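You operate a simulated robot arm through the tools that you are given. There is no shell and no other tool. Be economical: measure what you need, move in short steps, check, and stop when the job is done.

You are at the controls of a simulated two-armed robot. One attempt, no reset.

Task
Pick up the filter basket from the shelf under the high cabinet with one hand, pass it to the other hand and put it on the middle shelf of the butyl store rack. Set down upright: filter basket.

It is judged by the outcome, as a careful person would: the job done as asked, and still so three seconds after it is handed in. It fails if anything else is knocked over, pushed out of place, dropped, spilled or broken.

Robot
Two 7-joint arms with two-finger grippers on one trunk, on a base that drives. Base frame: it is fixed to the floor where the robot stands at the start and does not move with it; the origin is under the middle of the robot, x ahead of it, y to its left, z up. Readings come in cm, rad, newtons and seconds.
The left shoulder is at the start at [2.4, 21.9, 128], the right one opposite. With the tool pointing down near the work surface each hand reaches from about 18 to 76 cm from the robot's upright axis, wherever it stands, measured 20 degrees to its own side. Places, roughly: middle shelf of the butyl store rack [-70, 80, 100]. Payload 2.2 kg a hand.
The TCP of each hand is the grasp point between the finger pads, 1.9 cm short of the fingertips. In the tool frame z runs along the fingers and y along their closing line. The gripper opens to 11.6 cm. The gripper's body begins 7 cm behind the TCP.
Orientation is that of the tool frame in the base frame, as [roll, pitch, yaw] about the fixed x, y, z axes, in that order (R = Rz(yaw) Ry(pitch) Rx(roll)). With the fingers straight down and closing along the base's y, the tool's x points along the base's -x, its y along +y and its z along -z.

Tools
- The arms move only by the tool move_arm. It takes "left_commands", "right_commands" or both (then of equal length, played together; a hand with none holds still); each is text: rows parted by semicolons, each of 7 numbers parted by spaces: the shift along the tool's x, y, z in cm, then the turn, a rotation vector about the tool's x, y, z in degrees, then the finger opening in cm, from 0 to 11.6. In form: dx dy dz wx wy wz claw; .... A call has 1 to 12 rows; each row shifts and turns the commanded pose from where the row before left it, along the tool's axes as they then stand. Rows are played at 5 a second. More than 5 cm and 0.15 rad between two rows, or a gripper value outside its range, and nothing of the call is played. Where a pose cannot be reached the arm comes as near as it can. A force on the tool above 40 N (or 10 N above the force at the start of the call, whichever is more), or a blocked arm, ends the call early, and 0.2 s more pass. Each finger halts on what it meets, pressing with about 34 N; the grip force reading is that of the motor and also rises with nothing between the fingers. The clock runs only during rows and for 0.2 s after the last one: add rows that do not move to give the fingers time. It gives the time, the measured TCP pose, the force on the tool (base axes), the opening and the grip force at its end, in the units of the frame above (readings bear some noise), with the torque about the TCP (base axes, N m) and any sound that the robot's microphone picked up.
- Cameras (640 x 400 px; columns grow to the right, rows downward): "scene" is now at [7.41, 7.49, 143.51]; the picture's right is [0.91, -0.41, -0.00], its down [-0.30, -0.66, -0.69] and it looks along [0.28, 0.63, -0.72] (base axes); focal length 214 px, centre (320, 200). "left" rides on the left gripper at [6.9, 1.5, -9.7] in its tool frame; the picture's right is [-0.21, 0.98, 0.00], its down [-0.76, -0.17, -0.63] and it looks along [-0.62, -0.14, 0.78] (tool axes); focal length 251 px, centre (320, 200). "right" rides on the right gripper at [6.9, -1.5, -9.7] in its tool frame; the picture's right is [0.21, 0.98, 0.00], its down [-0.76, 0.17, -0.63] and it looks along [-0.62, 0.14, 0.77] (tool axes); focal length 251 px, centre (320, 200). There is no depth. A picture from a camera that has moved, and an enlarged one, comes with that camera's place and axes in the base frame and with its lens.
- capture(camera): a new picture of that camera. It takes no simulated time.
- raise_lower(by): slides the trunk up (or, below 0, down) by that many cm; the arms and the scene camera ride with it, the base frame stays. It gives what a move gives, with no picture.
- steer(legs): drives the robot by 1 to 6 legs, each [ahead, left, turn to the left] in cm, cm and rad, along the robot's own axes; the way and the turn of a leg run together, so that a leg with both is an arc; at most 150 cm and 3.142 rad a leg. The arms and the cameras ride along, it lands a little off, and it stops where it bumps. It gives what a move gives.
- head_to(pan, tilt): turns the head with the scene camera to pan (to the left, within 1.396 rad either way) and tilt (down, from -0.506 to 1.204), counted from straight ahead of the robot. It gives what a move gives.
- enlarge(camera, box): a new picture of the part [left, top, right, bottom] of that camera's present view, enlarged. It takes no simulated time.
- job_done(): hands the job in; it is judged then, once.

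Work in short steps. Places have to be worked out from the pictures, the camera data and where the tool is seen: move nearer, look again, correct. Check each grasp and each placing, and mend what went wrong. You have 120 turns and 100 pictures in all, those below and enlarged ones among them. Open the grippers and draw the arms clear of the work before you hand the job in, unless the task says otherwise; then end with one line.

The tools are called as name(argument=value, ...) on one line, values as JSON. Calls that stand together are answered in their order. move_arm: Moves the arms, as the interface text tells. Its arguments: {"type":"object","properties":{"left_commands":{"type":"string"},"right_commands":{"type":"string"}},"required":[]} The other tools are called the same way: raise_lower (by) slides the trunk up or down; steer (legs) drives the base; head_to (pan, tilt) turns the head that bears the scene camera; capture (camera) takes a picture; enlarge (camera, box) takes an enlarged picture of a part of a camera's view; job_done () hands the job in.

At the start:

```text
clock: 0.0
left_eef_pos: [40.06, 51.24, 118.61]
left_ee_rot: [-3.14, -0.001, 3.141]
left_wrist_force: [0.8, -0.3, 0.2]
left_moment: [0.02, 0.02, 0.02]
left_finger_gap: 11.61
left_finger_force: 0.0
right_eef_pos: [40.13, 2.18, 123.79]
right_ee_rot: [-3.141, -0.002, 3.141]
right_wrist_force: [-0.3, 0.1, 0.4]
right_moment: [-0.01, -0.02, -0.03]
right_finger_gap: 11.59
right_finger_force: 0.1
trunk travel left (down, up): [-42.5, 6.5]
robot x, y, heading: [-0.13, -0.02, -0.002]
head pan, tilt: [1.15, 0.801]
```

scene: 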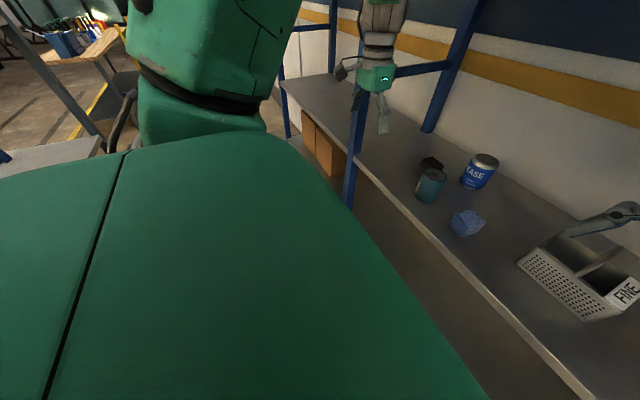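
right: 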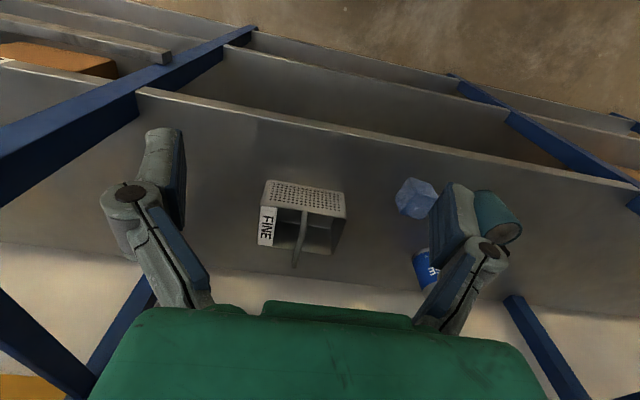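
left: 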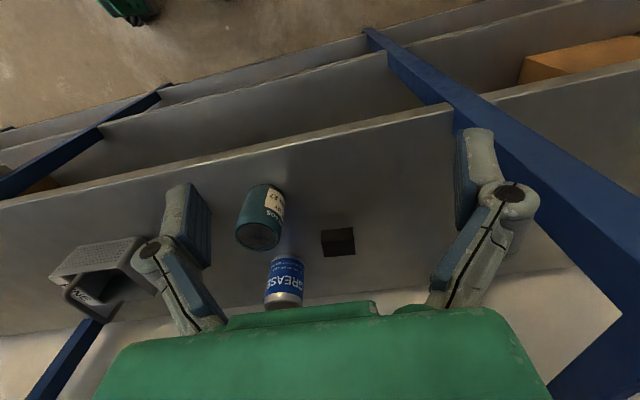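

The grey perforated box labelled FINE looks like the filter basket, on the shelf ahead of me. I turn the head to look straight at it and then toward the rack.

head_to(pan=0.2, tilt=0.6)

capture(camera="scene")

head_to(pan=1.39, tilt=0.3)

capture(camera="scene")

```text
clock: 1.2
left_eef_pos: [39.87, 50.89, 118.74]
left_ee_rot: [-3.141, 0.004, -3.141]
left_wrist_force: [0.1, -0.6, -0.2]
left_moment: [0.0, 0.02, -0.04]
left_finger_gap: 11.58
left_finger_force: 0.1
right_eef_pos: [39.7, 1.92, 123.9]
right_ee_rot: [-3.14, 0.002, 3.141]
right_wrist_force: [-0.1, -0.3, 0.5]
right_moment: [0.01, 0.05, 0.01]
right_finger_gap: 11.6
right_finger_force: 0.1
trunk travel left (down, up): [-42.5, 6.5]
robot x, y, heading: [0.07, 0.28, -0.001]
head pan, tilt: [0.201, 0.6]
```

```text
96 pictures are left
camera scene: at [12.82, 1.9, 145.21], right [0.2, -0.98, 0.0], down [-0.56, -0.12, -0.82], along [0.81, 0.16, -0.57], focal length 214 px, centre (320, 200)
```

scene: 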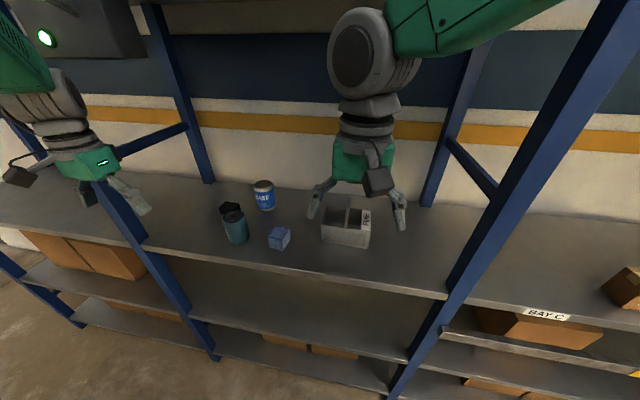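

```text
clock: 2.6
left_eef_pos: [39.89, 51.01, 118.7]
left_ee_rot: [3.141, 0.001, -3.141]
left_wrist_force: [0.2, -0.6, -0.6]
left_moment: [0.02, -0.01, 0.03]
left_finger_gap: 11.61
left_finger_force: 0.1
right_eef_pos: [39.88, 1.96, 123.98]
right_ee_rot: [-3.141, 0.0, -3.141]
right_wrist_force: [-0.1, 0.8, -0.3]
right_moment: [-0.01, 0.02, -0.01]
right_finger_gap: 11.58
right_finger_force: 0.0
trunk travel left (down, up): [-42.5, 6.5]
robot x, y, heading: [0.14, -0.01, -0.001]
head pan, tilt: [1.389, 0.3]
```

```text
95 pictures are left
camera scene: at [5.83, 9.33, 147.97], right [0.98, -0.18, 0.0], down [-0.06, -0.29, -0.95], along [0.17, 0.94, -0.3], focal length 214 px, centre (320, 200)
```

scene: 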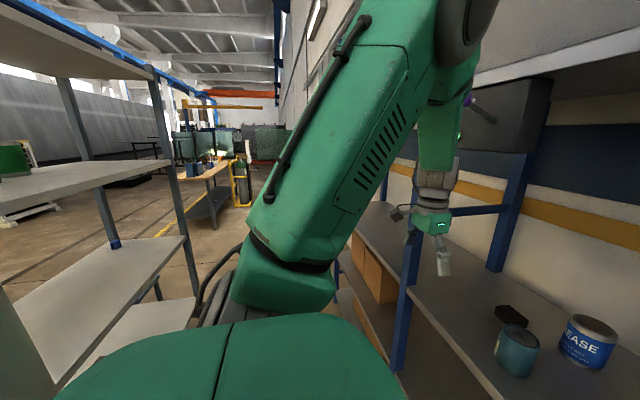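

By triangulation the basket sits near (61, 4, 103). I enlarge the right-hand and scene views of it.

enlarge(camera="right", box=[220, 150, 380, 290])

head_to(pan=0.2, tilt=0.6)

enlarge(camera="scene", box=[200, 150, 440, 300])

head_to(pan=0, tilt=-0.2)

capture(camera="scene")

```text
2.86 times, centred on (300, 220) of right
camera zoom: at [32.99, 0.45, 133.65], right [-0.21, 0.98, 0.0], down [0.76, 0.17, 0.63], along [0.62, 0.14, -0.77], focal length 718 px, centre (377, 143)
```

zoom: 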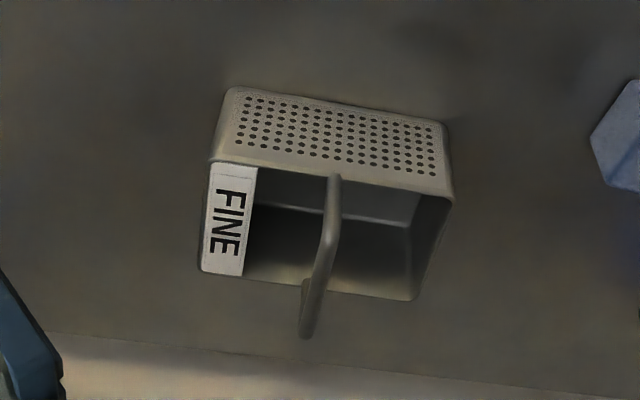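

```text
clock: 4.0
left_eef_pos: [39.89, 50.87, 118.78]
left_ee_rot: [-3.14, 0.004, 3.141]
left_wrist_force: [-0.2, 0.5, 0.0]
left_moment: [0.0, -0.04, -0.03]
left_finger_gap: 11.59
left_finger_force: 0.0
right_eef_pos: [39.77, 1.9, 123.95]
right_ee_rot: [-3.142, 0.003, 3.14]
right_wrist_force: [-0.9, 0.3, 0.4]
right_moment: [0.02, -0.01, -0.01]
right_finger_gap: 11.59
right_finger_force: 0.0
trunk travel left (down, up): [-42.5, 6.5]
robot x, y, heading: [-0.23, -0.17, 0.002]
head pan, tilt: [0.201, 0.6]
```

```text
2.67 times, centred on (320, 225) of scene
camera zoom: at [12.79, 1.9, 145.22], right [0.2, -0.98, 0.0], down [-0.56, -0.11, -0.82], along [0.81, 0.16, -0.57], focal length 572 px, centre (320, 133)
```

zoom: 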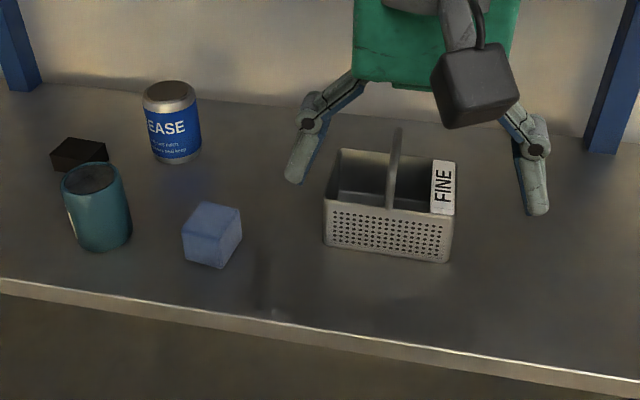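

```text
clock: 5.1
left_eef_pos: [39.95, 50.92, 118.75]
left_ee_rot: [3.141, 0.001, 3.141]
left_wrist_force: [-0.6, 0.4, -0.2]
left_moment: [0.0, -0.02, -0.02]
left_finger_gap: 11.59
left_finger_force: 0.1
right_eef_pos: [39.9, 1.9, 124.0]
right_ee_rot: [3.141, 0.002, -3.14]
right_wrist_force: [0.4, -0.1, 0.0]
right_moment: [-0.01, 0.02, 0.01]
right_finger_gap: 11.6
right_finger_force: 0.0
trunk travel left (down, up): [-42.5, 6.5]
robot x, y, heading: [-0.29, -0.03, 0.002]
head pan, tilt: [0.0, -0.201]
```

```text
92 pictures are left
camera scene: at [12.48, 0.15, 152.48], right [0.0, -1.0, 0.0], down [0.2, 0.0, -0.98], along [0.98, 0.0, 0.2], focal length 214 px, centre (320, 200)
```

scene: 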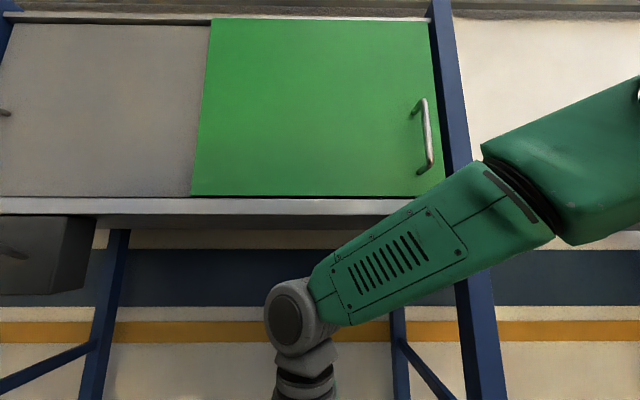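

The handle looks like a hoop running along x, with its top near (61, 3.5, 113); the cabinet underside is around z 157. I advance the right hand a little and look again.

move_arm(right_commands="-4 0 0 0 0 0 11.6; -4 0 0 0 0 0 11.6; 0 0 0 0 0 0 11.6")

capture(camera="right")

head_to(pan=0.5, tilt=0.5)

enlarge(camera="scene", box=[260, 100, 580, 300])

```text
clock: 5.9
left_eef_pos: [39.82, 50.98, 118.91]
left_ee_rot: [-3.14, 0.004, 3.142]
left_wrist_force: [-0.9, 0.9, 1.0]
left_moment: [0.01, 0.0, 0.02]
left_finger_gap: 11.59
left_finger_force: 0.0
right_eef_pos: [47.73, 1.89, 124.08]
right_ee_rot: [3.141, 0.002, -3.138]
right_wrist_force: [0.0, -0.4, 0.5]
right_moment: [0.03, -0.01, -0.01]
right_finger_gap: 11.59
right_finger_force: 0.1
trunk travel left (down, up): [-42.5, 6.5]
robot x, y, heading: [0.33, -0.03, 0.002]
head pan, tilt: [0.0, -0.201]
```

```text
91 pictures are left
camera right: at [40.8, 0.49, 133.82], right [-0.22, 0.98, 0.0], down [0.75, 0.17, 0.63], along [0.62, 0.14, -0.77], focal length 251 px, centre (320, 200)
```

right: 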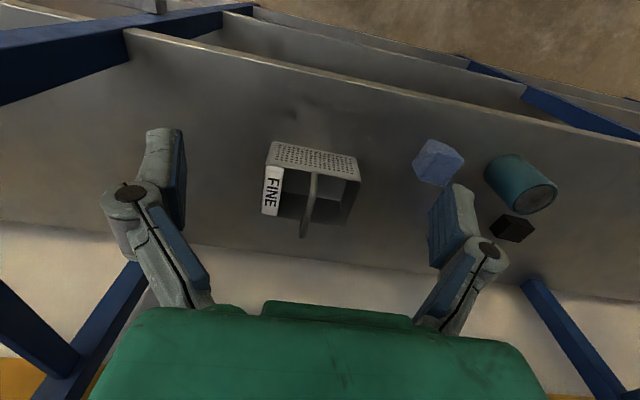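

```text
clock: 7.0
left_eef_pos: [39.85, 50.91, 118.71]
left_ee_rot: [3.141, 0.002, 3.14]
left_wrist_force: [-0.2, -0.3, 0.1]
left_moment: [0.02, 0.0, 0.01]
left_finger_gap: 11.6
left_finger_force: 0.1
right_eef_pos: [47.79, 1.98, 124.06]
right_ee_rot: [3.142, 0.002, 3.14]
right_wrist_force: [-0.6, -1.4, -0.2]
right_moment: [0.0, -0.04, 0.0]
right_finger_gap: 11.6
right_finger_force: 0.1
trunk travel left (down, up): [-42.5, 6.5]
robot x, y, heading: [-0.16, 0.07, 0.002]
head pan, tilt: [0.499, 0.499]
```

```text
2.00 times, centred on (420, 200) of scene
camera zoom: at [12.18, 4.52, 146.12], right [0.48, -0.88, 0.0], down [-0.42, -0.23, -0.88], along [0.77, 0.42, -0.48], focal length 429 px, centre (120, 200)
```

zoom: 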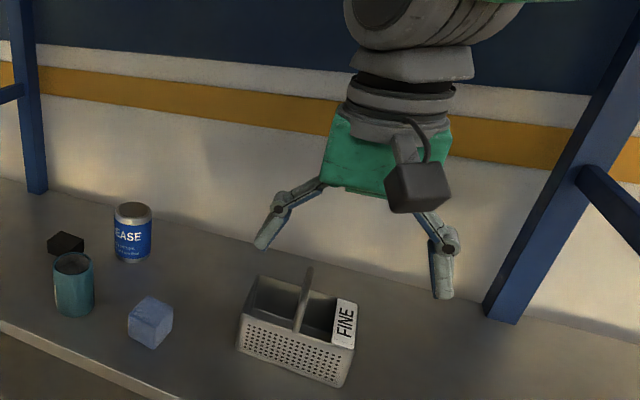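

Triangulating puts the box at x 60.4–70, y −3–11, rim z≈103.5, shelf z≈97 and handle top at about (65, 4.2, 110). I come in at z≈115, below the cabinet, and check.

move_arm(right_commands="0 0.2 4 0 0 0 11.6; 0 1 4 0 0 0 11.6; -4 1 0 0 0 0 11.6; -4 0 0 0 0 0 11.6; -4 0 0 0 0 0 11.6; 0 0 0 0 0 0 11.6")

capture(camera="right")

capture(camera="scene")

```text
clock: 8.4
left_eef_pos: [39.83, 51.02, 118.65]
left_ee_rot: [-3.141, 0.004, -3.141]
left_wrist_force: [0.0, -1.0, -0.7]
left_moment: [-0.01, -0.06, 0.0]
left_finger_gap: 11.6
left_finger_force: 0.0
right_eef_pos: [60.29, 3.71, 116.01]
right_ee_rot: [3.135, 0.002, 3.126]
right_wrist_force: [0.0, 0.6, 0.4]
right_moment: [0.01, -0.03, -0.02]
right_finger_gap: 11.62
right_finger_force: 0.1
trunk travel left (down, up): [-42.5, 6.5]
robot x, y, heading: [-0.35, 0.02, -0.001]
head pan, tilt: [0.499, 0.499]
```

```text
89 pictures are left
camera right: at [53.46, 2.25, 125.79], right [-0.2, 0.98, 0.01], down [0.76, 0.15, 0.63], along [0.62, 0.13, -0.77], focal length 251 px, centre (320, 200)
```

right: 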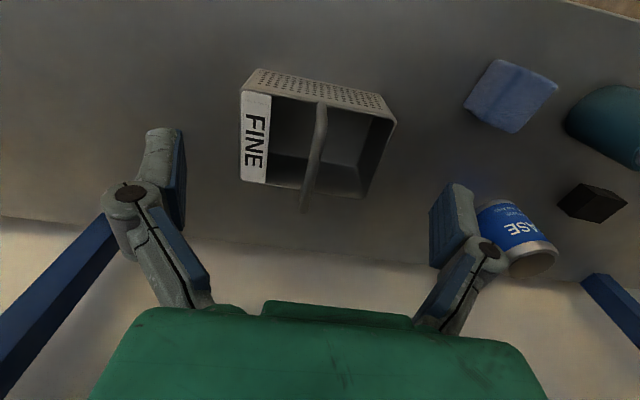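

```text
88 pictures are left
camera scene: at [12.17, 4.73, 146.11], right [0.48, -0.88, 0.0], down [-0.42, -0.23, -0.88], along [0.77, 0.42, -0.48], focal length 214 px, centre (320, 200)
```

scene: 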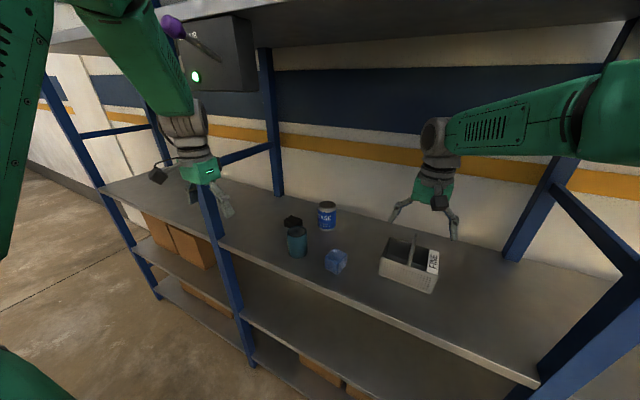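

The basket position is consistent (front rim x≈61, handle y≈4, top bar z≈109). I move over the handle to (65.3, 4, 112.5) and look before descending.

move_arm(right_commands="-4.9 0.3 0 0 0 0 11.6; 0 0 3.5 0 0 0 11.6; 0 0 0 0 0 0 11.6")

capture(camera="right")

enlarge(camera="scene", box=[340, 160, 500, 310])

```text
clock: 9.2
left_eef_pos: [39.73, 50.78, 118.83]
left_ee_rot: [3.141, 0.003, 3.14]
left_wrist_force: [0.2, -0.2, -0.2]
left_moment: [-0.01, 0.02, -0.03]
left_finger_gap: 11.61
left_finger_force: 0.0
right_eef_pos: [63.62, 4.51, 112.52]
right_ee_rot: [3.14, 0.004, -3.14]
right_wrist_force: [-1.1, -0.2, 0.0]
right_moment: [-0.01, -0.03, 0.04]
right_finger_gap: 11.59
right_finger_force: 0.0
right hand out of reach, approached as far as the arm can: row 1
trunk travel left (down, up): [-42.5, 6.5]
robot x, y, heading: [0.0, 0.21, 0.0]
head pan, tilt: [0.499, 0.499]
```

```text
87 pictures are left
camera right: at [56.83, 3.05, 122.3], right [-0.21, 0.98, 0.0], down [0.76, 0.17, 0.63], along [0.62, 0.14, -0.77], focal length 251 px, centre (320, 200)
```

right: 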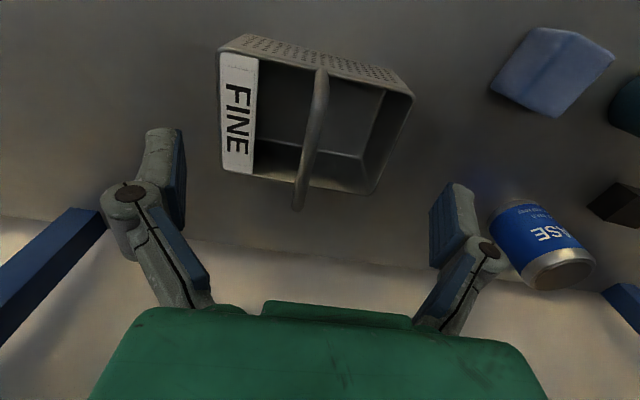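

```text
2.67 times, centred on (420, 235) of scene
camera zoom: at [12.08, 4.46, 146.13], right [0.48, -0.88, 0.0], down [-0.42, -0.23, -0.88], along [0.77, 0.42, -0.48], focal length 572 px, centre (53, 107)
```

zoom: 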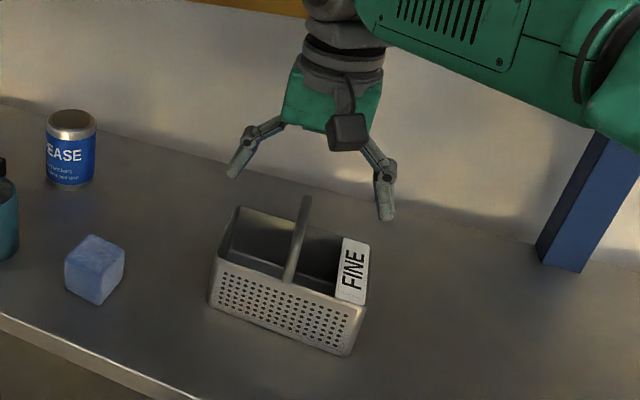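

The arm is at its reach limit at x=63.6, so I raise it slightly and drive the base 2 cm ahead to centre over the handle.

move_arm(right_commands="0 0 -1.5 0 0 0 11.6; 0 0 0 0 0 0 11.6")

steer(legs=[[2.5, 0, 0]])

capture(camera="right")

```text
clock: 9.8
left_eef_pos: [40.03, 50.93, 118.74]
left_ee_rot: [-3.141, 0.002, 3.14]
left_wrist_force: [-0.1, -0.4, 0.5]
left_moment: [-0.02, 0.01, -0.03]
left_finger_gap: 11.61
left_finger_force: 0.2
right_eef_pos: [63.72, 4.65, 113.96]
right_ee_rot: [-3.141, 0.002, -3.141]
right_wrist_force: [-0.2, -0.9, -0.7]
right_moment: [-0.03, 0.02, 0.02]
right_finger_gap: 11.58
right_finger_force: 0.1
trunk travel left (down, up): [-42.5, 6.5]
robot x, y, heading: [-0.14, -0.26, 0.005]
head pan, tilt: [0.499, 0.499]
```

```text
clock: 10.6
left_eef_pos: [41.74, 51.09, 118.94]
left_ee_rot: [-3.141, 0.006, -3.14]
left_wrist_force: [-0.4, -0.6, 0.5]
left_moment: [-0.01, -0.02, 0.01]
left_finger_gap: 11.58
left_finger_force: 0.0
right_eef_pos: [65.51, 4.65, 114.31]
right_ee_rot: [3.141, 0.007, -3.14]
right_wrist_force: [-0.5, -0.7, 0.5]
right_moment: [0.02, -0.08, -0.03]
right_finger_gap: 11.61
right_finger_force: 0.1
trunk travel left (down, up): [-42.5, 6.5]
robot x, y, heading: [2.86, 0.16, 0.001]
head pan, tilt: [0.499, 0.499]
```

```text
85 pictures are left
camera right: at [58.78, 3.15, 124.02], right [-0.22, 0.98, 0.0], down [0.75, 0.17, 0.64], along [0.62, 0.14, -0.77], focal length 251 px, centre (320, 200)
```

right: 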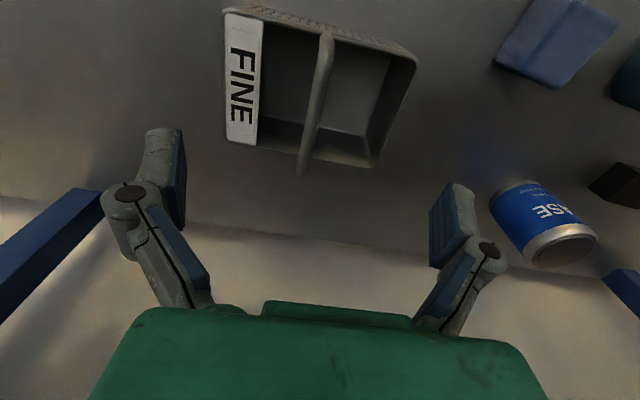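

The hand is centred over the handle (x 65.5, bar y≈4.1). I descend to z≈108.3 and close.

move_arm(right_commands="0 -0.4 3 0 0 0 11.6; 0 0 3 0 0 0 11.6; 0 0 0 0 0 0 11.6; 0 0 0 0 0 0 4; 0 0 0 0 0 0 0; 0 0 0 0 0 0 0; 0 0 0 0 0 0 0")

capture(camera="right")

```text
clock: 12.2
left_eef_pos: [42.08, 50.71, 118.94]
left_ee_rot: [3.139, 0.006, -3.14]
left_wrist_force: [-0.5, 0.7, 0.1]
left_moment: [-0.03, 0.02, 0.0]
left_finger_gap: 11.61
left_finger_force: 0.0
right_eef_pos: [66.11, 4.16, 108.31]
right_ee_rot: [3.14, 0.003, -3.141]
right_wrist_force: [-0.8, -0.6, -0.7]
right_moment: [0.0, -0.06, 0.0]
right_finger_gap: 1.1
right_finger_force: 33.9
trunk travel left (down, up): [-42.5, 6.5]
robot x, y, heading: [2.54, -0.06, -0.007]
head pan, tilt: [0.499, 0.499]
```

```text
84 pictures are left
camera right: at [59.37, 2.67, 117.91], right [-0.22, 0.98, 0.0], down [0.75, 0.17, 0.64], along [0.62, 0.14, -0.77], focal length 251 px, centre (320, 200)
```

right: 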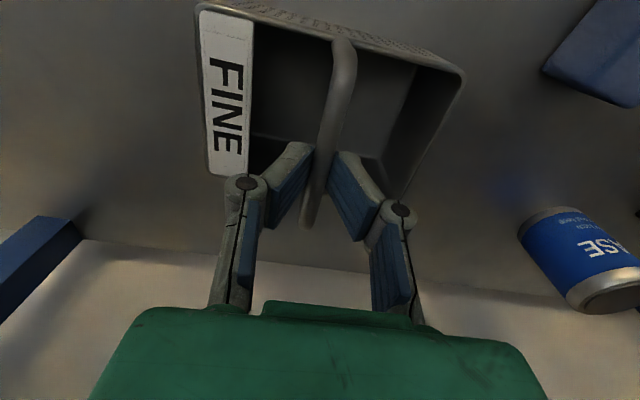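

Gap 1.1 cm at 34 N: the handle is held. I lift a few cm and check.

move_arm(right_commands="0 0 -2 0 0 0 0; 0 0 -2 0 0 0 0; 0 0 -2 0 0 0 0; 0 0 0 0 0 0 0")

capture(camera="right")

capture(camera="scene")

```text
clock: 13.2
left_eef_pos: [42.08, 50.79, 118.98]
left_ee_rot: [3.141, 0.006, -3.139]
left_wrist_force: [0.0, -0.1, 0.4]
left_moment: [-0.01, 0.04, -0.03]
left_finger_gap: 11.6
left_finger_force: 0.1
right_eef_pos: [66.07, 4.15, 114.11]
right_ee_rot: [3.14, 0.002, -3.141]
right_wrist_force: [-0.5, 0.0, -2.8]
right_moment: [0.0, -0.04, 0.01]
right_finger_gap: 1.1
right_finger_force: 34.2
trunk travel left (down, up): [-42.5, 6.5]
robot x, y, heading: [2.51, -0.1, -0.0]
head pan, tilt: [0.499, 0.499]
```

```text
83 pictures are left
camera right: at [59.29, 2.61, 123.91], right [-0.22, 0.98, 0.0], down [0.75, 0.17, 0.64], along [0.62, 0.14, -0.77], focal length 251 px, centre (320, 200)
```

right: 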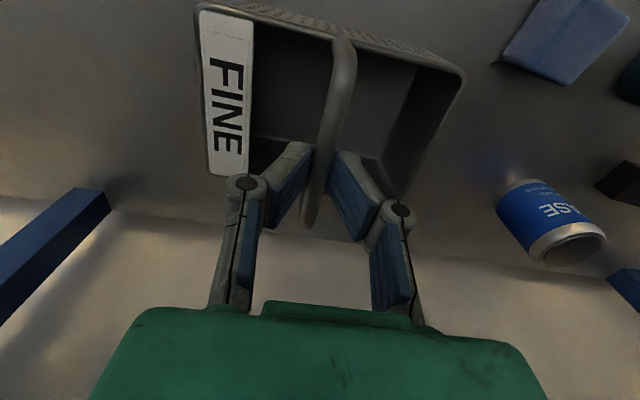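

```text
82 pictures are left
camera scene: at [14.84, 4.58, 146.1], right [0.48, -0.88, 0.0], down [-0.42, -0.23, -0.88], along [0.77, 0.42, -0.48], focal length 214 px, centre (320, 200)
```

scene: 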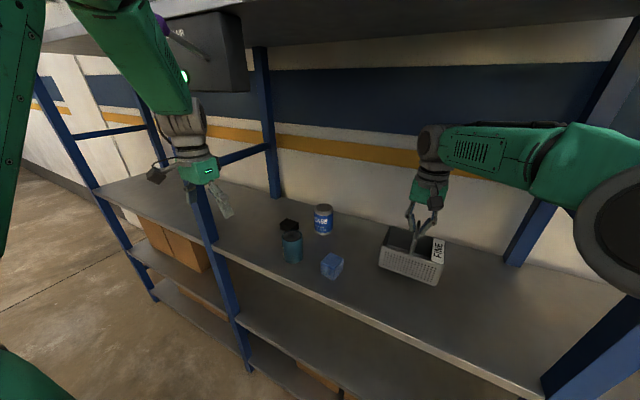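

The basket is lifted cleanly (about 2.5 N). I back the base off 25 cm to clear the bench.

steer(legs=[[-25, 0, 0]])

head_to(pan=1.39, tilt=0.35)

capture(camera="scene")

capture(camera="left")

```text
clock: 15.1
left_eef_pos: [17.04, 50.73, 118.94]
left_ee_rot: [3.14, 0.005, -3.141]
left_wrist_force: [0.2, 0.1, 0.5]
left_moment: [-0.04, -0.01, 0.01]
left_finger_gap: 11.58
left_finger_force: 0.1
right_eef_pos: [41.18, 4.01, 114.12]
right_ee_rot: [3.141, 0.001, -3.141]
right_wrist_force: [0.1, 0.1, -3.5]
right_moment: [-0.01, 0.0, -0.03]
right_finger_gap: 1.1
right_finger_force: 33.9
trunk travel left (down, up): [-42.5, 6.5]
robot x, y, heading: [-22.37, 0.42, -0.0]
head pan, tilt: [0.499, 0.499]
```

```text
clock: 16.2
left_eef_pos: [16.54, 50.51, 119.15]
left_ee_rot: [3.139, 0.009, -3.141]
left_wrist_force: [0.0, -0.4, 0.1]
left_moment: [0.02, -0.01, -0.02]
left_finger_gap: 11.61
left_finger_force: 0.1
right_eef_pos: [40.77, 3.9, 114.47]
right_ee_rot: [3.138, 0.003, 3.141]
right_wrist_force: [-0.4, 0.6, -2.6]
right_moment: [0.01, 0.01, 0.0]
right_finger_gap: 1.07
right_finger_force: 34.4
trunk travel left (down, up): [-42.5, 6.5]
robot x, y, heading: [-22.94, 0.38, -0.0]
head pan, tilt: [1.389, 0.351]
```

```text
81 pictures are left
camera scene: at [-16.52, 9.39, 147.48], right [0.98, -0.18, 0.0], down [-0.07, -0.34, -0.94], along [0.17, 0.92, -0.35], focal length 214 px, centre (320, 200)
```

scene: 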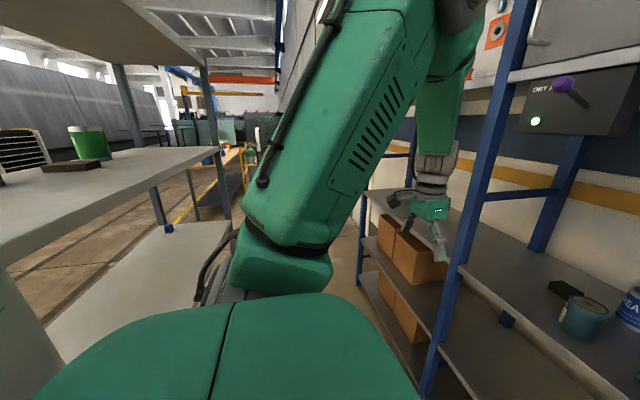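

```text
80 pictures are left
camera left: at [9.59, 52.06, 128.96], right [0.22, 0.98, 0.01], down [0.75, -0.17, 0.64], along [0.62, -0.13, -0.77], focal length 251 px, centre (320, 200)
```

left: 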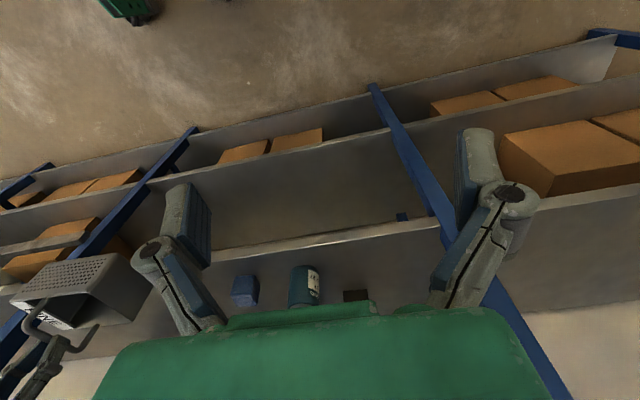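

The rack's middle shelf (z≈100) lies between shelves at about 94–100 and 134, so a 45°-tilted grip on the box end by the left hand suits the placing. I pull the basket back and yaw it 45° so its unlabelled end turns toward the left hand.

move_arm(right_commands="4 0 0 0 0 0 0; 4 0 0 0 0 0 0; 3 0 0 0 0 0 0; 0 0 0 0 0 -7.5 0; 0 0 0 0 0 -7.5 0; 0 0 0 0 0 -7.5 0; 0 0 0 0 0 -7.5 0; 0 0 0 0 0 -7.5 0; 0 0 0 0 0 -7.5 0; 0 0 0 0 0 0 0")

head_to(pan=0.4, tilt=0.7)

capture(camera="scene")

capture(camera="right")

```text
clock: 18.4
left_eef_pos: [16.56, 50.56, 119.15]
left_ee_rot: [3.138, 0.008, 3.141]
left_wrist_force: [0.4, 0.7, 0.0]
left_moment: [0.0, 0.01, 0.01]
left_finger_gap: 11.62
left_finger_force: 0.1
right_eef_pos: [29.6, 4.0, 114.35]
right_ee_rot: [-3.139, 0.008, -2.354]
right_wrist_force: [-0.9, 0.1, -3.6]
right_moment: [0.0, 0.03, 0.04]
right_finger_gap: 1.07
right_finger_force: 33.8
trunk travel left (down, up): [-42.5, 6.5]
robot x, y, heading: [-22.67, 0.12, -0.0]
head pan, tilt: [1.389, 0.351]
```

```text
clock: 19.7
left_eef_pos: [16.47, 50.46, 119.22]
left_ee_rot: [3.139, 0.008, 3.14]
left_wrist_force: [-0.6, 0.8, 0.2]
left_moment: [-0.03, 0.0, 0.0]
left_finger_gap: 11.6
left_finger_force: 0.1
right_eef_pos: [29.57, 3.95, 114.37]
right_ee_rot: [-3.138, 0.008, -2.356]
right_wrist_force: [-0.5, 0.8, -2.4]
right_moment: [0.04, 0.02, -0.02]
right_finger_gap: 1.06
right_finger_force: 34.0
trunk travel left (down, up): [-42.5, 6.5]
robot x, y, heading: [-22.69, 0.02, 0.0]
head pan, tilt: [0.4, 0.7]
```

```text
79 pictures are left
camera scene: at [-10.55, 3.51, 144.34], right [0.39, -0.92, 0.0], down [-0.6, -0.25, -0.76], along [0.7, 0.3, -0.65], focal length 214 px, centre (320, 200)
```

scene: 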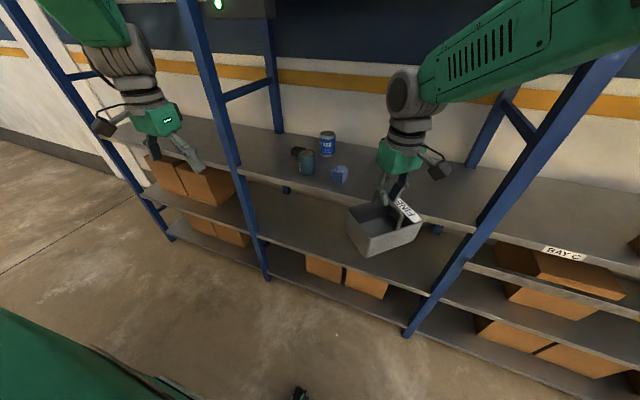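

```text
78 pictures are left
camera right: at [25.81, -2.09, 124.08], right [-0.84, 0.54, 0.0], down [0.41, 0.65, 0.64], along [0.35, 0.54, -0.77], focal length 251 px, centre (320, 200)
```

right: 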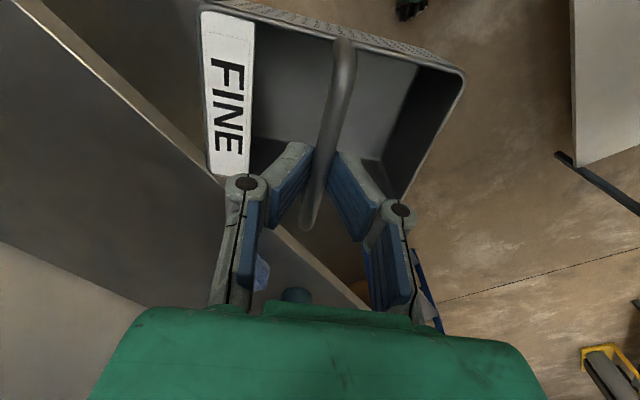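

The basket's free end now faces left-rear of the hand; the box end centre in base is about (29, 8, 106) after a 5 cm push forward. I move the basket 5 cm ahead, and yaw (45°) and pitch (45°) the left hand in place.

move_arm(left_commands="0 0 0 0 0 7.5 11.6; 0 0 0 0 0 7.5 11.6; 0 0 0 0 0 7.5 11.6; 0 0 0 0 0 7.5 11.6; 0 0 0 0 0 7.5 11.6; 0 0 0 0 0 7.5 11.6; 0 0 0 0 -7.5 0 11.6; 0 0 0 0 -7.5 0 11.6; 0 0 0 0 -7.5 0 11.6; 0 0 0 0 -7.5 0 11.6; 0 0 0 0 -7.5 0 11.6; 0 0 0 0 -7.5 0 11.6", right_commands="-1.75 -1.75 0 0 0 0 0; -1.75 -1.75 0 0 0 0 0; 0 0 0 0 0 0 0; 0 0 0 0 0 0 0; 0 0 0 0 0 0 0; 0 0 0 0 0 0 0; 0 0 0 0 0 0 0; 0 0 0 0 0 0 0; 0 0 0 0 0 0 0; 0 0 0 0 0 0 0; 0 0 0 0 0 0 0; 0 0 0 0 0 0 0")

capture(camera="scene")

capture(camera="left")

```text
clock: 22.3
left_eef_pos: [16.5, 50.68, 119.07]
left_ee_rot: [3.132, 0.791, 2.348]
left_wrist_force: [0.0, 0.0, -0.2]
left_moment: [-0.01, -0.05, 0.0]
left_finger_gap: 11.58
left_finger_force: 0.0
right_eef_pos: [34.59, 4.24, 114.4]
right_ee_rot: [-3.139, 0.006, -2.356]
right_wrist_force: [0.3, -0.3, -3.4]
right_moment: [0.0, 0.0, 0.01]
right_finger_gap: 1.07
right_finger_force: 34.8
trunk travel left (down, up): [-42.5, 6.5]
robot x, y, heading: [-22.51, 0.0, -0.001]
head pan, tilt: [0.4, 0.7]
```

```text
77 pictures are left
camera scene: at [-10.57, 3.94, 144.32], right [0.39, -0.92, 0.0], down [-0.6, -0.25, -0.76], along [0.7, 0.29, -0.65], focal length 214 px, centre (320, 200)
```

scene: 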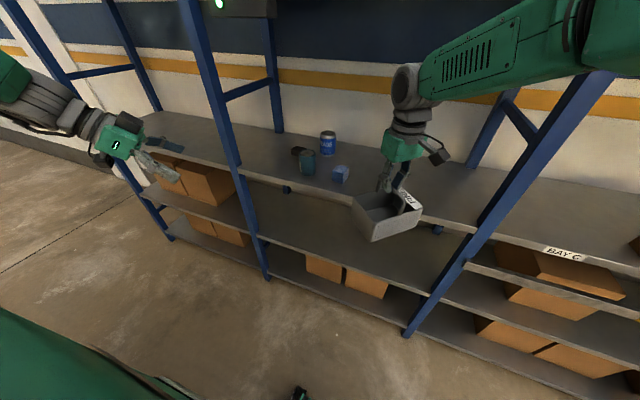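

```text
76 pictures are left
camera left: at [9.31, 60.19, 121.15], right [0.8, 0.58, 0.16], down [-0.07, -0.18, 0.98], along [0.6, -0.79, -0.11], focal length 251 px, centre (320, 200)
```

left: 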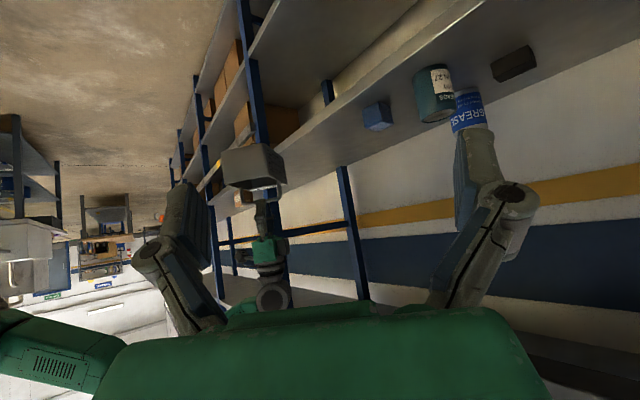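

Left orientation is as planned. I move it to the pre-grasp point 12 cm back from the basket's end along its tool axis, near (24.6, 13, 115).

move_arm(left_commands="-2.5 -2.61 3.22 0 0 0 11.6; -2.5 -2.61 3.22 0 0 0 11.6; -2.5 -2.61 3.22 0 0 0 11.6; -2.5 -2.61 3.22 0 0 0 11.6; -2.5 -2.61 3.22 0 0 0 11.6; -2.5 -2.61 3.22 0 0 0 11.6; -2.5 -2.61 3.22 0 0 0 11.6; -2.5 -2.61 3.22 0 0 0 11.6; 0 0 0 0 0 0 11.6")

capture(camera="scene")

capture(camera="left")

```text
clock: 24.3
left_eef_pos: [24.55, 13.27, 115.3]
left_ee_rot: [3.13, 0.795, 2.348]
left_wrist_force: [0.4, 1.4, -0.2]
left_moment: [0.05, -0.01, -0.02]
left_finger_gap: 11.59
left_finger_force: 0.0
right_eef_pos: [34.38, 4.22, 114.43]
right_ee_rot: [-3.136, 0.007, -2.357]
right_wrist_force: [-0.3, -0.3, -3.8]
right_moment: [0.01, -0.03, -0.01]
right_finger_gap: 1.07
right_finger_force: 34.1
trunk travel left (down, up): [-42.5, 6.5]
robot x, y, heading: [-22.67, 0.06, -0.005]
head pan, tilt: [0.4, 0.7]
```

```text
75 pictures are left
camera scene: at [-10.53, 3.62, 144.34], right [0.39, -0.92, 0.0], down [-0.6, -0.25, -0.76], along [0.7, 0.29, -0.65], focal length 214 px, centre (320, 200)
```

scene: 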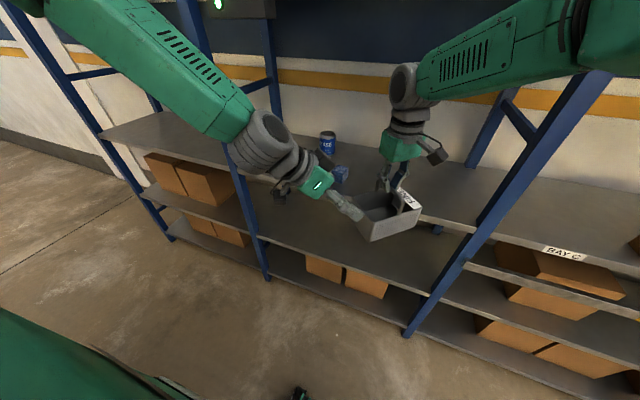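

```text
74 pictures are left
camera left: at [17.31, 22.76, 117.22], right [0.8, 0.58, 0.16], down [-0.07, -0.18, 0.98], along [0.6, -0.79, -0.11], focal length 251 px, centre (320, 200)
```

left: 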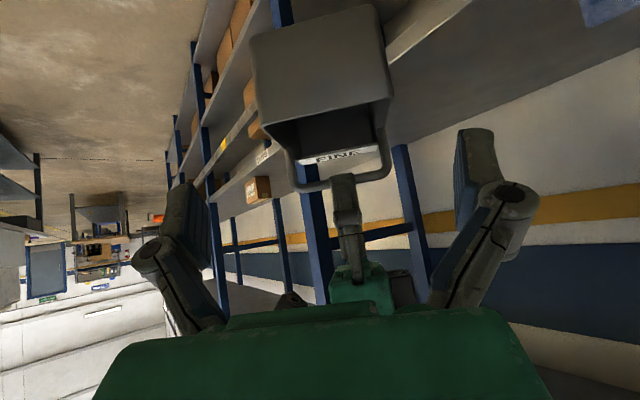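

The left hand is lined up with the box end. I advance 6 cm along the tool and look again.

move_arm(left_commands="0 0 3 0 0 0 11.6; 0 0 3 0 0 0 11.6; 0 0 0 0 0 0 11.6")

capture(camera="left")

capture(camera="right")

enlarge(camera="scene", box=[260, 130, 460, 255])

```text
clock: 25.1
left_eef_pos: [27.53, 9.68, 111.19]
left_ee_rot: [3.126, 0.788, 2.343]
left_wrist_force: [-0.5, -1.0, 0.4]
left_moment: [0.02, 0.01, 0.05]
left_finger_gap: 11.6
left_finger_force: 0.0
right_eef_pos: [34.43, 3.77, 114.46]
right_ee_rot: [-3.141, 0.01, -2.356]
right_wrist_force: [0.0, 0.7, -2.6]
right_moment: [0.01, -0.01, -0.03]
right_finger_gap: 1.08
right_finger_force: 33.7
trunk travel left (down, up): [-42.5, 6.5]
robot x, y, heading: [-22.54, 0.14, -0.001]
head pan, tilt: [0.4, 0.7]
```

```text
73 pictures are left
camera left: at [20.37, 19.12, 113.12], right [0.8, 0.58, 0.16], down [-0.07, -0.18, 0.98], along [0.6, -0.79, -0.11], focal length 251 px, centre (320, 200)
```

left: 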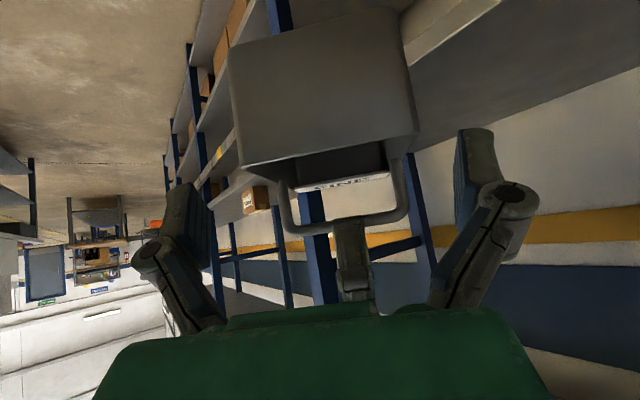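

```text
72 pictures are left
camera right: at [30.59, -2.23, 124.14], right [-0.84, 0.54, 0.0], down [0.41, 0.65, 0.64], along [0.35, 0.54, -0.77], focal length 251 px, centre (320, 200)
```

right: 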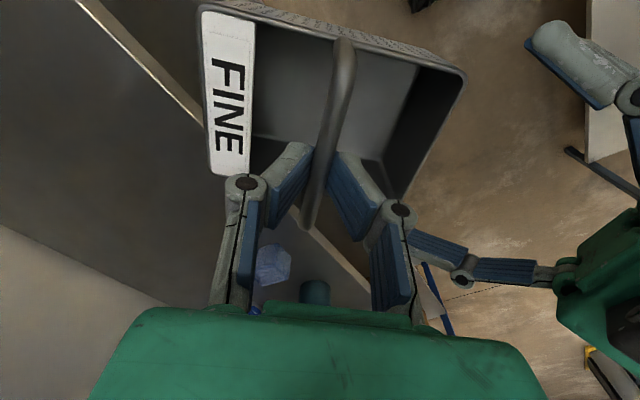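

```text
3.20 times, centred on (360, 192) of scene
camera zoom: at [-10.61, 2.95, 144.36], right [0.39, -0.92, 0.0], down [-0.6, -0.25, -0.76], along [0.7, 0.3, -0.65], focal length 686 px, centre (192, 224)
```

zoom: 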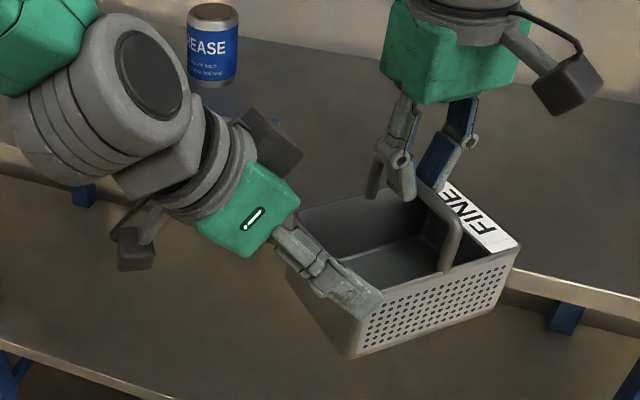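

Alignment is good on both sides. I advance the remaining 6 cm and look before closing.

move_arm(left_commands="0 0 2 0 0 0 11.6; 0 0 2 0 0 0 11.6; 0 0 2 0 0 0 11.6; 0 0 0 0 0 0 11.6")

capture(camera="right")

enlarge(camera="scene", box=[260, 130, 460, 255])

capture(camera="left")

```text
clock: 26.1
left_eef_pos: [30.89, 6.97, 106.81]
left_ee_rot: [3.128, 0.788, 2.347]
left_wrist_force: [2.3, 7.2, 0.3]
left_moment: [-0.07, -0.01, 0.04]
left_finger_gap: 11.62
left_finger_force: 0.0
right_eef_pos: [34.53, 3.94, 114.35]
right_ee_rot: [-3.139, 0.006, -2.356]
right_wrist_force: [-1.8, -6.6, -3.5]
right_moment: [-0.39, 0.24, 0.27]
right_finger_gap: 1.12
right_finger_force: 33.8
trunk travel left (down, up): [-42.5, 6.5]
robot x, y, heading: [-22.47, 0.21, -0.001]
head pan, tilt: [0.4, 0.7]
```

```text
70 pictures are left
camera right: at [30.75, -1.96, 124.04], right [-0.84, 0.54, 0.0], down [0.41, 0.65, 0.64], along [0.35, 0.53, -0.77], focal length 251 px, centre (320, 200)
```

right: 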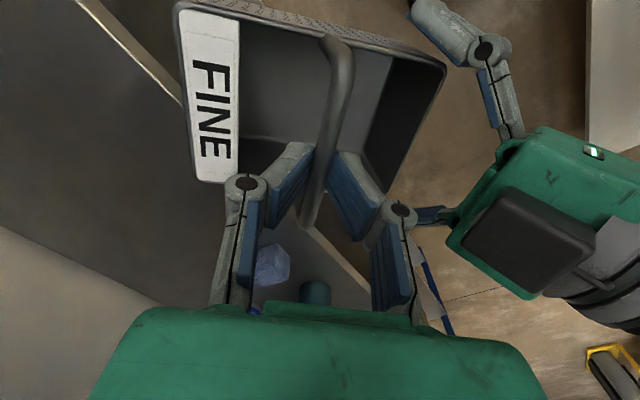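

```text
3.20 times, centred on (360, 192) of scene
camera zoom: at [-10.41, 3.33, 144.33], right [0.39, -0.92, 0.0], down [-0.6, -0.25, -0.76], along [0.7, 0.3, -0.65], focal length 686 px, centre (192, 224)
```

zoom: 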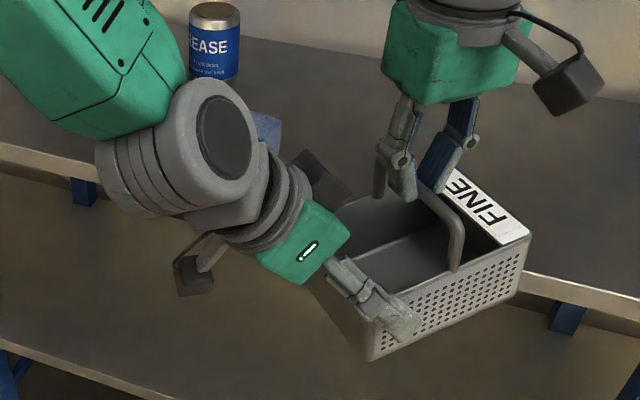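

```text
68 pictures are left
camera left: at [23.64, 16.44, 108.79], right [0.8, 0.58, 0.16], down [-0.06, -0.18, 0.98], along [0.6, -0.79, -0.11], focal length 251 px, centre (320, 200)
```

left: 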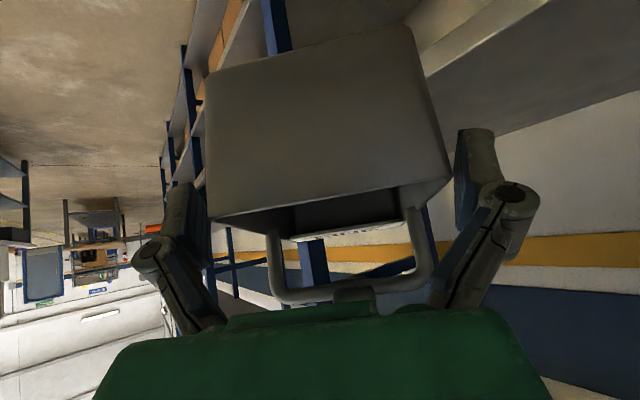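

The left hand is pressing the basket sideways (about 7 N toward its own +y), so the far finger touches the wall. I shift the left hand 0.6 cm along its +y to relieve this.

move_arm(left_commands="0 0.3 0 0 0 0 11.6; 0 0.3 0 0 0 0 11.6; 0 0 0 0 0 0 11.6")

capture(camera="left")

capture(camera="right")

```text
clock: 26.9
left_eef_pos: [31.08, 7.06, 106.68]
left_ee_rot: [3.127, 0.789, 2.345]
left_wrist_force: [-0.3, 0.3, 0.2]
left_moment: [-0.03, 0.01, -0.01]
left_finger_gap: 11.58
left_finger_force: 0.0
right_eef_pos: [34.51, 3.72, 114.39]
right_ee_rot: [-3.139, 0.012, -2.357]
right_wrist_force: [-0.3, 0.4, -3.9]
right_moment: [0.02, 0.02, 0.0]
right_finger_gap: 1.07
right_finger_force: 33.9
trunk travel left (down, up): [-42.5, 6.5]
robot x, y, heading: [-22.38, -0.07, -0.003]
head pan, tilt: [0.4, 0.7]
```

```text
67 pictures are left
camera left: at [23.94, 16.49, 108.82], right [0.8, 0.58, 0.16], down [-0.07, -0.18, 0.98], along [0.6, -0.79, -0.11], focal length 251 px, centre (320, 200)
```

left: 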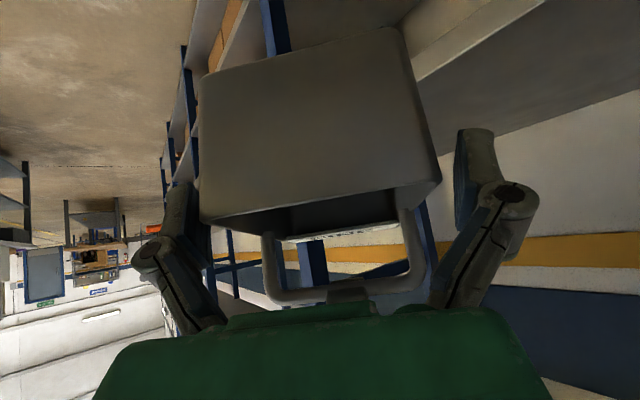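

```text
66 pictures are left
camera right: at [30.74, -2.29, 124.04], right [-0.84, 0.54, 0.0], down [0.41, 0.65, 0.64], along [0.35, 0.54, -0.77], focal length 251 px, centre (320, 200)
```

right: 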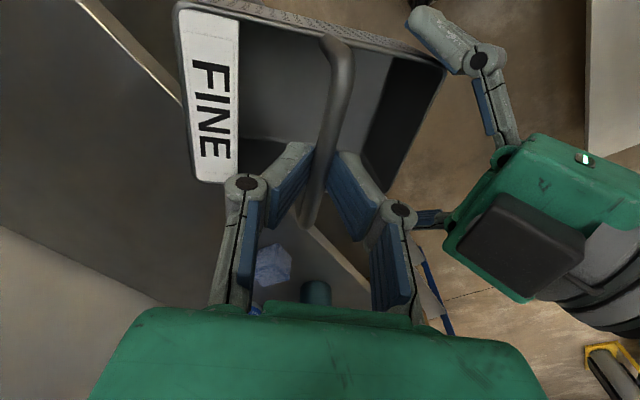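

The sideways load is gone, but the basket has swung about 10° on the handle, away from the left hand. I advance 1.5 cm more for good overlap, then close the left fingers.

move_arm(left_commands="0 0 0.8 0 0 0 11.6; 0 0 0.7 0 0 0 11.6; 0 0 0 0 0 0 11.6")

capture(camera="left")

enlarge(camera="scene", box=[260, 130, 460, 255])

```text
clock: 27.7
left_eef_pos: [31.73, 6.26, 105.74]
left_ee_rot: [3.127, 0.786, 2.343]
left_wrist_force: [-4.3, -1.5, 1.3]
left_moment: [-0.03, -0.1, -0.04]
left_finger_gap: 11.63
left_finger_force: 0.1
right_eef_pos: [34.56, 3.63, 114.49]
right_ee_rot: [-3.141, 0.011, -2.358]
right_wrist_force: [3.9, 2.1, -3.0]
right_moment: [0.21, -0.27, -0.17]
right_finger_gap: 1.08
right_finger_force: 33.8
trunk travel left (down, up): [-42.5, 6.5]
robot x, y, heading: [-22.59, 0.05, -0.002]
head pan, tilt: [0.4, 0.7]
```

```text
65 pictures are left
camera left: at [24.6, 15.55, 107.76], right [0.8, 0.58, 0.16], down [-0.06, -0.19, 0.98], along [0.6, -0.79, -0.11], focal length 251 px, centre (320, 200)
```

left: 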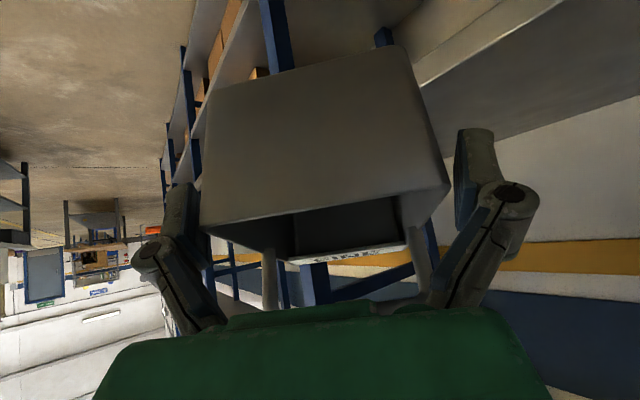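

```text
3.20 times, centred on (360, 192) of scene
camera zoom: at [-10.45, 2.79, 144.35], right [0.39, -0.92, 0.0], down [-0.6, -0.25, -0.76], along [0.7, 0.3, -0.65], focal length 686 px, centre (192, 224)
```

zoom: 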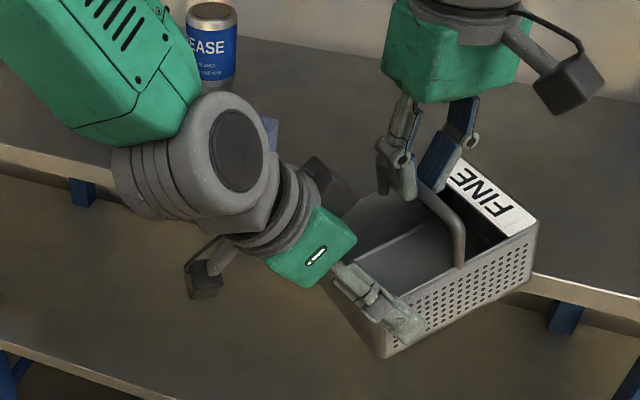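

It fits snugly between the fingers (light touch on the other side now). I shift back 0.2 cm and close the left gripper.

move_arm(left_commands="0 -0.25 0 0 0 0 11.6; 0 0 0 0 0 0 10.8; 0 0 0 0 0 0 10; 0 0 0 0 0 0 8; 0 0 0 0 0 0 8; 0 0 0 0 0 0 8")

capture(camera="left")

enlarge(camera="scene", box=[260, 130, 460, 255])

```text
clock: 29.1
left_eef_pos: [31.73, 6.55, 105.55]
left_ee_rot: [3.128, 0.789, 2.348]
left_wrist_force: [2.8, 5.6, 0.6]
left_moment: [-0.14, 0.14, 0.19]
left_finger_gap: 11.41
left_finger_force: 33.9
right_eef_pos: [34.57, 4.1, 114.29]
right_ee_rot: [-3.139, 0.003, -2.356]
right_wrist_force: [-3.2, -4.7, -2.6]
right_moment: [-0.18, 0.14, 0.01]
right_finger_gap: 1.05
right_finger_force: 33.7
trunk travel left (down, up): [-42.5, 6.5]
robot x, y, heading: [-22.72, -0.28, -0.003]
head pan, tilt: [0.4, 0.7]
```

```text
63 pictures are left
camera left: at [24.52, 15.96, 107.68], right [0.8, 0.58, 0.16], down [-0.06, -0.18, 0.98], along [0.6, -0.79, -0.11], focal length 251 px, centre (320, 200)
```

left: 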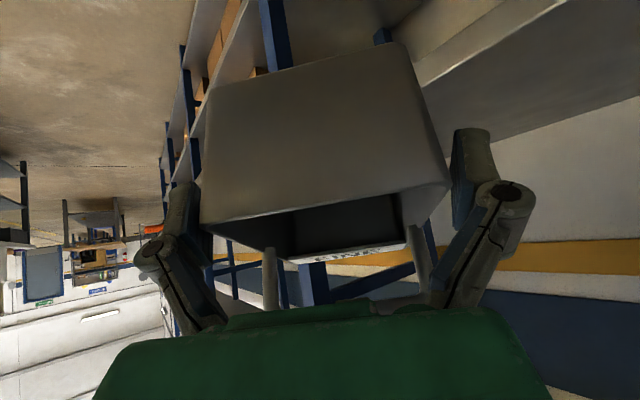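

```text
3.20 times, centred on (360, 192) of scene
camera zoom: at [-10.41, 3.55, 144.32], right [0.39, -0.92, 0.0], down [-0.6, -0.25, -0.76], along [0.7, 0.29, -0.65], focal length 686 px, centre (192, 224)
```

zoom: 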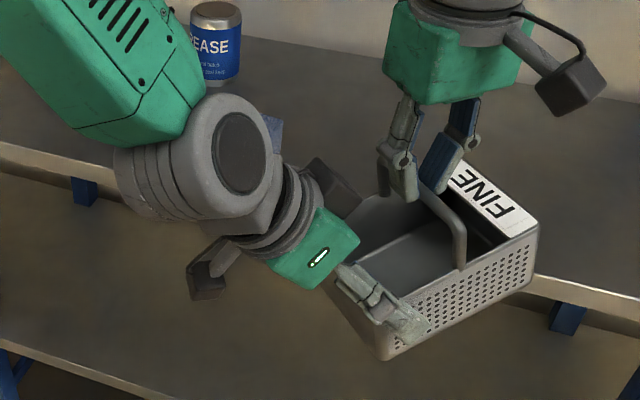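

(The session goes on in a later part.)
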